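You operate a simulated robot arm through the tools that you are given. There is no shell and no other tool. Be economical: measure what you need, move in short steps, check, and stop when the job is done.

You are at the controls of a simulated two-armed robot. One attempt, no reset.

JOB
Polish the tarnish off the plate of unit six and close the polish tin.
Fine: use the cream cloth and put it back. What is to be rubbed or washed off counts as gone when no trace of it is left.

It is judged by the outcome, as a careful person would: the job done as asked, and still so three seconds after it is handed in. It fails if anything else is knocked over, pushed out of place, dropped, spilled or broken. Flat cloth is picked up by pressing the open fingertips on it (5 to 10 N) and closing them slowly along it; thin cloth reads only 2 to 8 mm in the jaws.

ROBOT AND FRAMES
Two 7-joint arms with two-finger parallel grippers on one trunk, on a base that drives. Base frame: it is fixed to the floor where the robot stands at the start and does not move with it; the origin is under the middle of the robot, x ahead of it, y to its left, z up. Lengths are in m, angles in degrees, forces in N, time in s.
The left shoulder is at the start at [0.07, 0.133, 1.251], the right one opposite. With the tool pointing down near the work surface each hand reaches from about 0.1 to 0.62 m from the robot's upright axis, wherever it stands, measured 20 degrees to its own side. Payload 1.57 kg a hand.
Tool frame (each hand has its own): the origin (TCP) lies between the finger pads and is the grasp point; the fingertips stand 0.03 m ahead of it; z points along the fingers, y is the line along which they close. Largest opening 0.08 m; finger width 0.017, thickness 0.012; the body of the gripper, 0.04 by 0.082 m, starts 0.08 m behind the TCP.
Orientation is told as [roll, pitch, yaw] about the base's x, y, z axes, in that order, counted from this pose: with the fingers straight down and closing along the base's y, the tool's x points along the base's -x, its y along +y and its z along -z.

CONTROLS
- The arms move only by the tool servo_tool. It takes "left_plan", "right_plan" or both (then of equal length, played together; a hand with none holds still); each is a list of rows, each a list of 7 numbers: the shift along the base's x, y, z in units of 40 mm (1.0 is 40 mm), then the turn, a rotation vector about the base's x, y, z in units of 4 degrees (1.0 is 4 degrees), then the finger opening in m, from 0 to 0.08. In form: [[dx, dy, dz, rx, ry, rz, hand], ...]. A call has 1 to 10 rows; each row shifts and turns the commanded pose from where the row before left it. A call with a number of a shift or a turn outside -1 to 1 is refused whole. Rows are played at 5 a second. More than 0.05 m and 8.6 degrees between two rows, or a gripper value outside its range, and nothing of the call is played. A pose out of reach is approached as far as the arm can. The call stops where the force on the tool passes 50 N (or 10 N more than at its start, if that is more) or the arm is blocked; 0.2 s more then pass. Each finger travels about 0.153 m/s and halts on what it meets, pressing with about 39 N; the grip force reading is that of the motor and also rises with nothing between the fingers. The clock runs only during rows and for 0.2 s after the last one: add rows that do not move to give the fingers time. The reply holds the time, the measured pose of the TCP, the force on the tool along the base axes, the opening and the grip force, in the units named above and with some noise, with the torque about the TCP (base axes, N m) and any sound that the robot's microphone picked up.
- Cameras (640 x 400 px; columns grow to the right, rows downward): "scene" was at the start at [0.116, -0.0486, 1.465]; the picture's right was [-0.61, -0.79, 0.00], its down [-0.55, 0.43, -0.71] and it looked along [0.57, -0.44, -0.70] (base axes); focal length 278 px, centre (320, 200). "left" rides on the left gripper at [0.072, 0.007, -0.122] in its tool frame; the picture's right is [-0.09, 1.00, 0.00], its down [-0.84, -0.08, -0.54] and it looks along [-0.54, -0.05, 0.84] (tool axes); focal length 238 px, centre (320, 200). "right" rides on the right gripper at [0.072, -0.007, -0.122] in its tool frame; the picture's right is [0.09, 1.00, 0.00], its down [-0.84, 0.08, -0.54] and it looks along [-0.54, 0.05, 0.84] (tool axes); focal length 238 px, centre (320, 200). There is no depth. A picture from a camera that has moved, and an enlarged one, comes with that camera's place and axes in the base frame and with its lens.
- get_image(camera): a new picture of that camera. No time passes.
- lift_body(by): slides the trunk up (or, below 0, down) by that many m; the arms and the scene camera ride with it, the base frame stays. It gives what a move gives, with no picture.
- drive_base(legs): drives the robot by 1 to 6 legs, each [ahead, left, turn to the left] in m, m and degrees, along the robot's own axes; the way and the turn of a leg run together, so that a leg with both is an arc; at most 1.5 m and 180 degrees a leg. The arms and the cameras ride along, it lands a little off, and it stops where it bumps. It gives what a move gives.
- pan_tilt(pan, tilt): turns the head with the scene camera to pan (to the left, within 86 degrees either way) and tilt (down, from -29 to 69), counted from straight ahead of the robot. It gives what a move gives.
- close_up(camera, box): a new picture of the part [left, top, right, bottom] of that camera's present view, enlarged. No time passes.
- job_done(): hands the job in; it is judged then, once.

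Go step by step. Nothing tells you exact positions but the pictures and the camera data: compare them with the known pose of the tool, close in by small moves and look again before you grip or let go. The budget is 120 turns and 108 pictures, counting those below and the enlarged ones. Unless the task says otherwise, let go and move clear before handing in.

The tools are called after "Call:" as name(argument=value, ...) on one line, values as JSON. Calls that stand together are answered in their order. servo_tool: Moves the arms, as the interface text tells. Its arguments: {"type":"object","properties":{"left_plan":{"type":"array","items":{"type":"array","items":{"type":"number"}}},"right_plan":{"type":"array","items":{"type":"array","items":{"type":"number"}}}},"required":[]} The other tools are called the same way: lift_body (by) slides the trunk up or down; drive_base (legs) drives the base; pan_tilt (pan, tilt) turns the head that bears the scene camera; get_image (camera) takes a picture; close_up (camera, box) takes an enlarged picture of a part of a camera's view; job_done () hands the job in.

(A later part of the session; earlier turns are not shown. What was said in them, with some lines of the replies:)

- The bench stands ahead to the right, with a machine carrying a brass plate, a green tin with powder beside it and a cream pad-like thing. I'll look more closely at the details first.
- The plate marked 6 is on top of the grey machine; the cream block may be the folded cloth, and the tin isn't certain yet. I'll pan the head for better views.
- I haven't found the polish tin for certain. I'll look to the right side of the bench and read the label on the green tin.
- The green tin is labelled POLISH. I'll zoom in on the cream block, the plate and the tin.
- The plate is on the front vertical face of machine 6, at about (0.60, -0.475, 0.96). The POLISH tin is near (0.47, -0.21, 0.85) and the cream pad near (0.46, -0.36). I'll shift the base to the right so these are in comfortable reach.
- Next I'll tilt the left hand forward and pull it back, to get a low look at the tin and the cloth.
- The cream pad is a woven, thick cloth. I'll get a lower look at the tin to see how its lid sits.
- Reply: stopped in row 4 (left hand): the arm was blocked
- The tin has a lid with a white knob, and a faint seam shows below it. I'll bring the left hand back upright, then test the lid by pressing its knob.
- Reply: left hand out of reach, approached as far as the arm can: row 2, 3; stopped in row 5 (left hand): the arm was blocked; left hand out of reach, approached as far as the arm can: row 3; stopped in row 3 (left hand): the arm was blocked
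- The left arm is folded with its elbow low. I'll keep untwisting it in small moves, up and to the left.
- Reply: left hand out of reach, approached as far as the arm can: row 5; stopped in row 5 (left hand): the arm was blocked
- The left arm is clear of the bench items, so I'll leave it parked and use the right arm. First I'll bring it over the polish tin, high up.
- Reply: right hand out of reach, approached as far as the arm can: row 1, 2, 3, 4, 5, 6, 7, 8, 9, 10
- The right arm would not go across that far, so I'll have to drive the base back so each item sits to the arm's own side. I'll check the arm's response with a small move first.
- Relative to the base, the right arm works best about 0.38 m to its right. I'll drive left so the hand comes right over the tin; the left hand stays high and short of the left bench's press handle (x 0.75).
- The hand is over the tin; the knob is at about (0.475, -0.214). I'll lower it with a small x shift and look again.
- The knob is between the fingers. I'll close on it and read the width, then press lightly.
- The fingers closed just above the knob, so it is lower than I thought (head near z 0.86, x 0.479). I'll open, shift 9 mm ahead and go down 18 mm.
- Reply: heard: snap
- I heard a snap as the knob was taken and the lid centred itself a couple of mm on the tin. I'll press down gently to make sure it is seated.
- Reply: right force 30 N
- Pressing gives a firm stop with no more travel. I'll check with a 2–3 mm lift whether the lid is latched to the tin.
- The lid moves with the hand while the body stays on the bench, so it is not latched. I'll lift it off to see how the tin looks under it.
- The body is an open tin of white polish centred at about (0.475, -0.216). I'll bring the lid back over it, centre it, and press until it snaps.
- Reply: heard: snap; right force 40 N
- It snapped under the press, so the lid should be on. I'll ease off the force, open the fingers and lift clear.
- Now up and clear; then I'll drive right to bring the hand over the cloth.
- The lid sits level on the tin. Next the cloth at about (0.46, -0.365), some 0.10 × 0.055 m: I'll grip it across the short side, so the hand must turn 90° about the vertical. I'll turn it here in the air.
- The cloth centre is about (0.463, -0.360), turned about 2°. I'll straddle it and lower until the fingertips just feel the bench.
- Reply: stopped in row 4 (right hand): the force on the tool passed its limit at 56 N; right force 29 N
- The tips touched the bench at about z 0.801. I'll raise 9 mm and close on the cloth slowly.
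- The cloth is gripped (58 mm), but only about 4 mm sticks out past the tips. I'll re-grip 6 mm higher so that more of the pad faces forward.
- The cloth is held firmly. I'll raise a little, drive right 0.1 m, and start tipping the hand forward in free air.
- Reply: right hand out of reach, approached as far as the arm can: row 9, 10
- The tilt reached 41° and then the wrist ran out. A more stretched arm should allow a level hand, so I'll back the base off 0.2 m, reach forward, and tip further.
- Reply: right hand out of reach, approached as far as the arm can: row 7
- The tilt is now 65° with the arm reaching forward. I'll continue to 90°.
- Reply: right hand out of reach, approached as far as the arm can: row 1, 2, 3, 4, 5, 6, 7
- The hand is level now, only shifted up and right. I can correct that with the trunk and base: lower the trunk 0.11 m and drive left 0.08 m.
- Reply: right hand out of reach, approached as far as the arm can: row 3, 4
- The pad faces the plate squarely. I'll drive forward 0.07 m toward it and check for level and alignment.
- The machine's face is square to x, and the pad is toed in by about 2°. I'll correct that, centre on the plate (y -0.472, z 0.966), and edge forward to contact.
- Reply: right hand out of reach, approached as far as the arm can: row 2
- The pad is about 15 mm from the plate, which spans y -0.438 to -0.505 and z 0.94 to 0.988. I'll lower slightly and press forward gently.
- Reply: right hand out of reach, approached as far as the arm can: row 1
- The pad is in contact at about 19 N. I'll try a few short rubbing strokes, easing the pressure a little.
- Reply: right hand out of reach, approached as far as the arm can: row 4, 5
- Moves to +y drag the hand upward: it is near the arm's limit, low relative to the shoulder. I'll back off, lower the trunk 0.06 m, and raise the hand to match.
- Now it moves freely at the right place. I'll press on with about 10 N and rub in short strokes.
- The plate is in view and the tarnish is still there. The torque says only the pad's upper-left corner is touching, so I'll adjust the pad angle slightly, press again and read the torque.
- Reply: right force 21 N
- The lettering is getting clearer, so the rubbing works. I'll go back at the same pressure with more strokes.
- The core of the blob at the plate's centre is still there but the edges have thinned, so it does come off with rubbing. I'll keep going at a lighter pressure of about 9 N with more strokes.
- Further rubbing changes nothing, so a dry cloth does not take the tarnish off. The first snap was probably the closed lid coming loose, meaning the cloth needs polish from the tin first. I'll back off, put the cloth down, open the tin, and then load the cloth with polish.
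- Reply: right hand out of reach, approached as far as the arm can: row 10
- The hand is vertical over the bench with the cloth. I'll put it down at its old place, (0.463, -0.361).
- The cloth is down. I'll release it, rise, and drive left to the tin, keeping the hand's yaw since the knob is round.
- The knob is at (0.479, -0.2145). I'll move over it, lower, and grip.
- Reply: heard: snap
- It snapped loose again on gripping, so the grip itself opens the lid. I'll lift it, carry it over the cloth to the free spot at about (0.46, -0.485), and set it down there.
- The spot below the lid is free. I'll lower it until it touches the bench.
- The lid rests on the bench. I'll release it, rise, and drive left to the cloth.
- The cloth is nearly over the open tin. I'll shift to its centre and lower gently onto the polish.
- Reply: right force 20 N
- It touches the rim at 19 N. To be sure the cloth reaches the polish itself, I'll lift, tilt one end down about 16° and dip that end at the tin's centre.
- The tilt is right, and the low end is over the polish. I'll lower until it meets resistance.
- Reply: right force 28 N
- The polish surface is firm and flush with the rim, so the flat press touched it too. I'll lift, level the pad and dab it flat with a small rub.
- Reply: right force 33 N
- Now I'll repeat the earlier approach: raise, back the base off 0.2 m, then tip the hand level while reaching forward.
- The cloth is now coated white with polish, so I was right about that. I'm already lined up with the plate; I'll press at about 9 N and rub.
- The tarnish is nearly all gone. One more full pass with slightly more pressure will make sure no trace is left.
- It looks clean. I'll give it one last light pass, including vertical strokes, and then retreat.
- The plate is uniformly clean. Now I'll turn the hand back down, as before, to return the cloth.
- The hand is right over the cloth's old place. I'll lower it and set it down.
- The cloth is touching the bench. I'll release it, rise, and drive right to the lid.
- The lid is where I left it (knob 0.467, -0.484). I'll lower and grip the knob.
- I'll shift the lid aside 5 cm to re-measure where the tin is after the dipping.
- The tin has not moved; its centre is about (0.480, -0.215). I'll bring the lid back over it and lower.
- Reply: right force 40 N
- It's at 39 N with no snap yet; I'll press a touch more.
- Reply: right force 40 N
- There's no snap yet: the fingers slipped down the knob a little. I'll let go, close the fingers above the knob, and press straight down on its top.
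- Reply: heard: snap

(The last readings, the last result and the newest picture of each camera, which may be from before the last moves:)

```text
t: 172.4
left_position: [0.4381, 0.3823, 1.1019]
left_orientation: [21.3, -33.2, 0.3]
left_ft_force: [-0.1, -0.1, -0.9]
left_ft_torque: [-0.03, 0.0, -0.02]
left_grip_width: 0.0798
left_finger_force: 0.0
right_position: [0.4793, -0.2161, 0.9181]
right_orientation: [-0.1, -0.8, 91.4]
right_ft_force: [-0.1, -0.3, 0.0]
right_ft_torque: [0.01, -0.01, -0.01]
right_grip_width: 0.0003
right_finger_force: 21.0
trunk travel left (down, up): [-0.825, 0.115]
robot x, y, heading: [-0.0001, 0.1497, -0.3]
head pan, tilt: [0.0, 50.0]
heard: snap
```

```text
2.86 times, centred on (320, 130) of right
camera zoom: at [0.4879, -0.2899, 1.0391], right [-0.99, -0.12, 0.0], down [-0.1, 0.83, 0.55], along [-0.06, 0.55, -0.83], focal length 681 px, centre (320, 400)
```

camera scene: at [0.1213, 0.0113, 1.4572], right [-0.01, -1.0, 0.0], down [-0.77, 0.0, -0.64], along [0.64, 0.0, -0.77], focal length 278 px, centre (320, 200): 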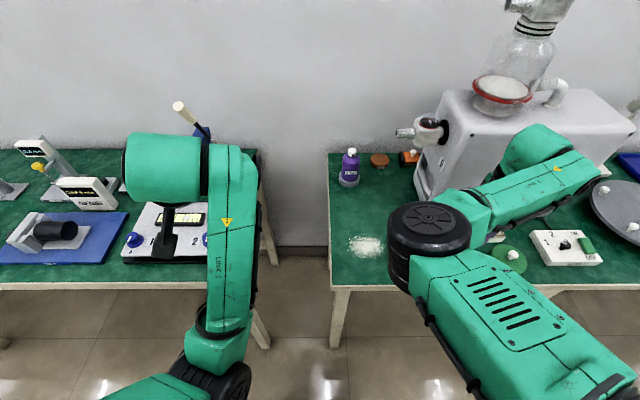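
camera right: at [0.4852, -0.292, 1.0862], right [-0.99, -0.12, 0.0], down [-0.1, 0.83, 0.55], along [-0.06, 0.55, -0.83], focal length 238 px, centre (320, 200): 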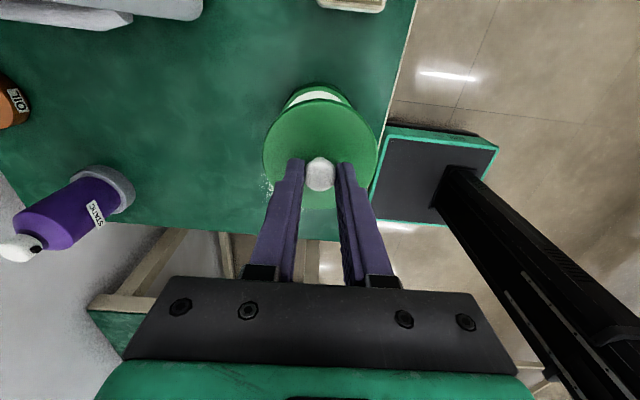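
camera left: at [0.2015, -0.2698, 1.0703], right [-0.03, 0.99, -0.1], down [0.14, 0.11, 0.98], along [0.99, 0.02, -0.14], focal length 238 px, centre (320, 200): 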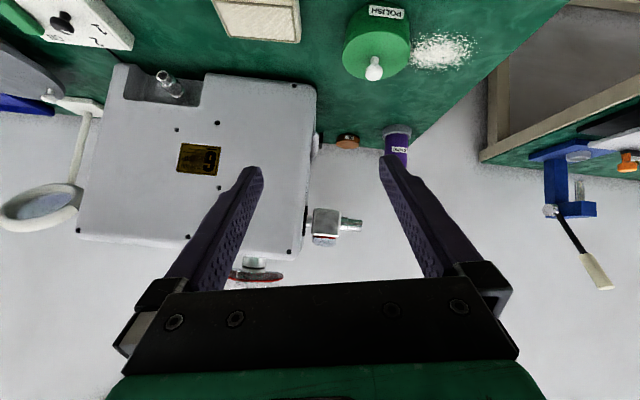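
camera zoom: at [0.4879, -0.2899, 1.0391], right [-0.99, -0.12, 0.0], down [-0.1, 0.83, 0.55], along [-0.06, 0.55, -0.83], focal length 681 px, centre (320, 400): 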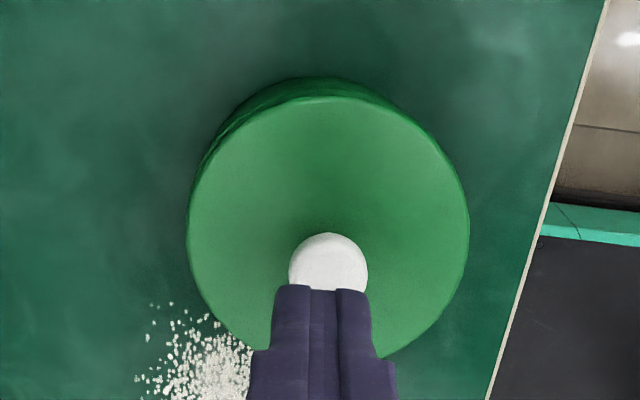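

I heard a snap as I let go, so the lid seems to have seated when the side load went. I'll lift clear, drive right and inspect the tin.

Call:
servo_tool(right_plan=[[0, 0, 0.5, 0, 0, 0, 0.02], [0, 0, 0.9, 0, 0, 0, 0.05], [0, 0, 0.5, 0, 0, 0, 0.05]])

Call:
close_up(camera="right", box=[250, 60, 390, 180])

Call:
drive_base(legs=[[0, -0.27, 0]])

Call:
close_up(camera="scene", box=[290, 215, 450, 295])

```text
t: 173.2
left_position: [0.4374, 0.38, 1.1015]
left_orientation: [21.3, -33.2, 0.2]
left_ft_force: [1.2, -0.6, 0.5]
left_ft_torque: [0.0, 0.01, 0.0]
left_grip_width: 0.0802
left_finger_force: 0.1
right_position: [0.4806, -0.2157, 0.9936]
right_orientation: [-0.2, -0.8, 91.4]
right_ft_force: [0.3, 0.6, 0.2]
right_ft_torque: [0.02, -0.03, -0.02]
right_grip_width: 0.0499
right_finger_force: 0.0
trunk travel left (down, up): [-0.825, 0.115]
robot x, y, heading: [0.0003, 0.1567, -0.3]
head pan, tilt: [0.0, 50.0]
```

```text
3.33 times, centred on (320, 120) of right
camera zoom: at [0.4889, -0.2897, 1.1156], right [-0.99, -0.12, 0.0], down [-0.1, 0.83, 0.55], along [-0.06, 0.55, -0.83], focal length 794 px, centre (320, 467)
```

zoom: 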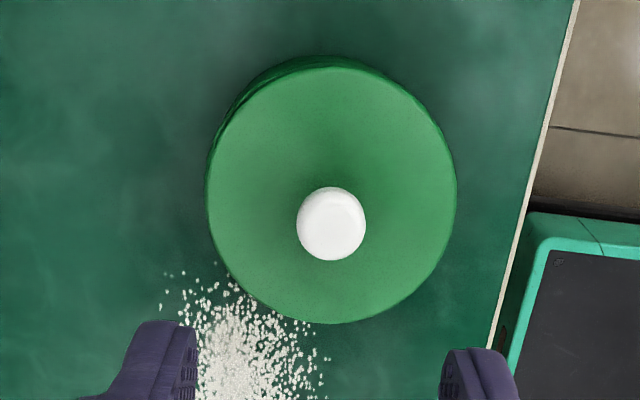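

```text
t: 175.2
left_position: [0.436, 0.1091, 1.1016]
left_orientation: [21.2, -33.3, 0.1]
left_ft_force: [0.7, -0.2, -0.6]
left_ft_torque: [0.0, 0.02, -0.03]
left_grip_width: 0.08
left_finger_force: 0.2
right_position: [0.4761, -0.4887, 0.9941]
right_orientation: [-0.1, -0.8, 91.1]
right_ft_force: [-0.4, -0.1, -0.2]
right_ft_torque: [-0.01, -0.03, 0.0]
right_grip_width: 0.0501
right_finger_force: 0.0
trunk travel left (down, up): [-0.825, 0.115]
robot x, y, heading: [0.002, -0.1192, -0.3]
head pan, tilt: [0.0, 50.0]
```

```text
4.00 times, centred on (370, 255) of scene
camera zoom: at [0.1266, -0.1164, 1.4572], right [-0.01, -1.0, 0.0], down [-0.77, 0.01, -0.64], along [0.64, -0.01, -0.77], focal length 1114 px, centre (120, -20)
```

zoom: 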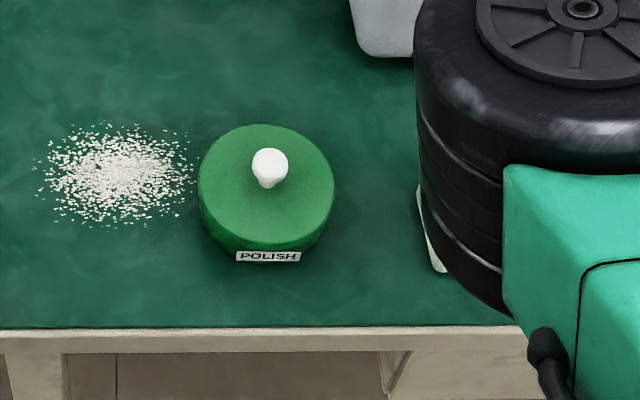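

Call:
close_up(camera="scene", box=[330, 240, 386, 286])

Call:
get_image(camera="right")

```text
8.70 times, centred on (358, 263) of scene
camera zoom: at [0.1266, -0.1164, 1.4572], right [-0.01, -1.0, 0.0], down [-0.77, 0.01, -0.64], along [0.64, -0.01, -0.77], focal length 2422 px, centre (-10, -348)
```

zoom: 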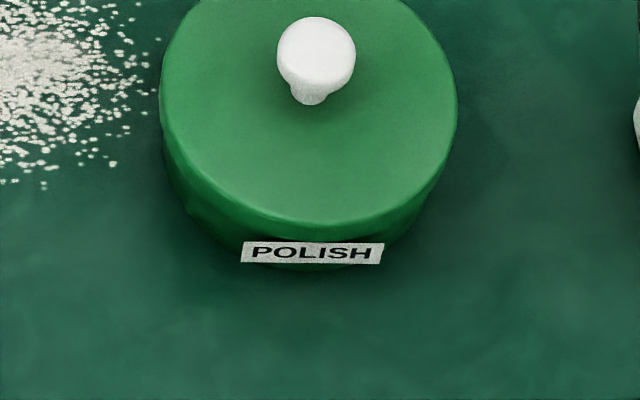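

```text
9 pictures are left
camera right: at [0.485, -0.5618, 1.1157], right [-0.99, -0.11, 0.0], down [-0.09, 0.83, 0.55], along [-0.06, 0.55, -0.83], focal length 238 px, centre (320, 200)
```

right: 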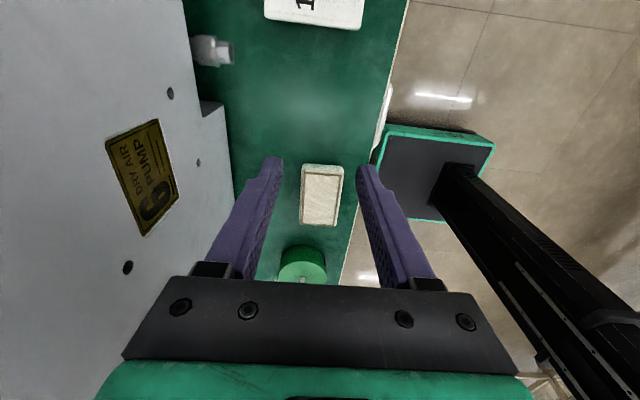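

The plate is clean, the cloth is back in its place, the lid is seated on the polish tin, and both hands are empty and clear. I'm handing the job in.

Call:
job_done()

```text
The job is handed in.
```

I polished the tarnish off unit six's plate with the cream cloth, put the cloth back in its place, and closed the polish tin; no trace of tarnish showed in the last pictures of the plate.

- **Tin:** The lid was already on at the start. I opened it to load the cloth, because dry rubbing did nothing. I heard the lid snap shut as I let go of the knob, and it looks level in the pictures, but I did not pull on it to test it.
- **Unit six:** The early, harder rubbing seems to have pushed the machine back by about 3 mm.
- **Cloth:** It still has polish on it where it rests on the bench.
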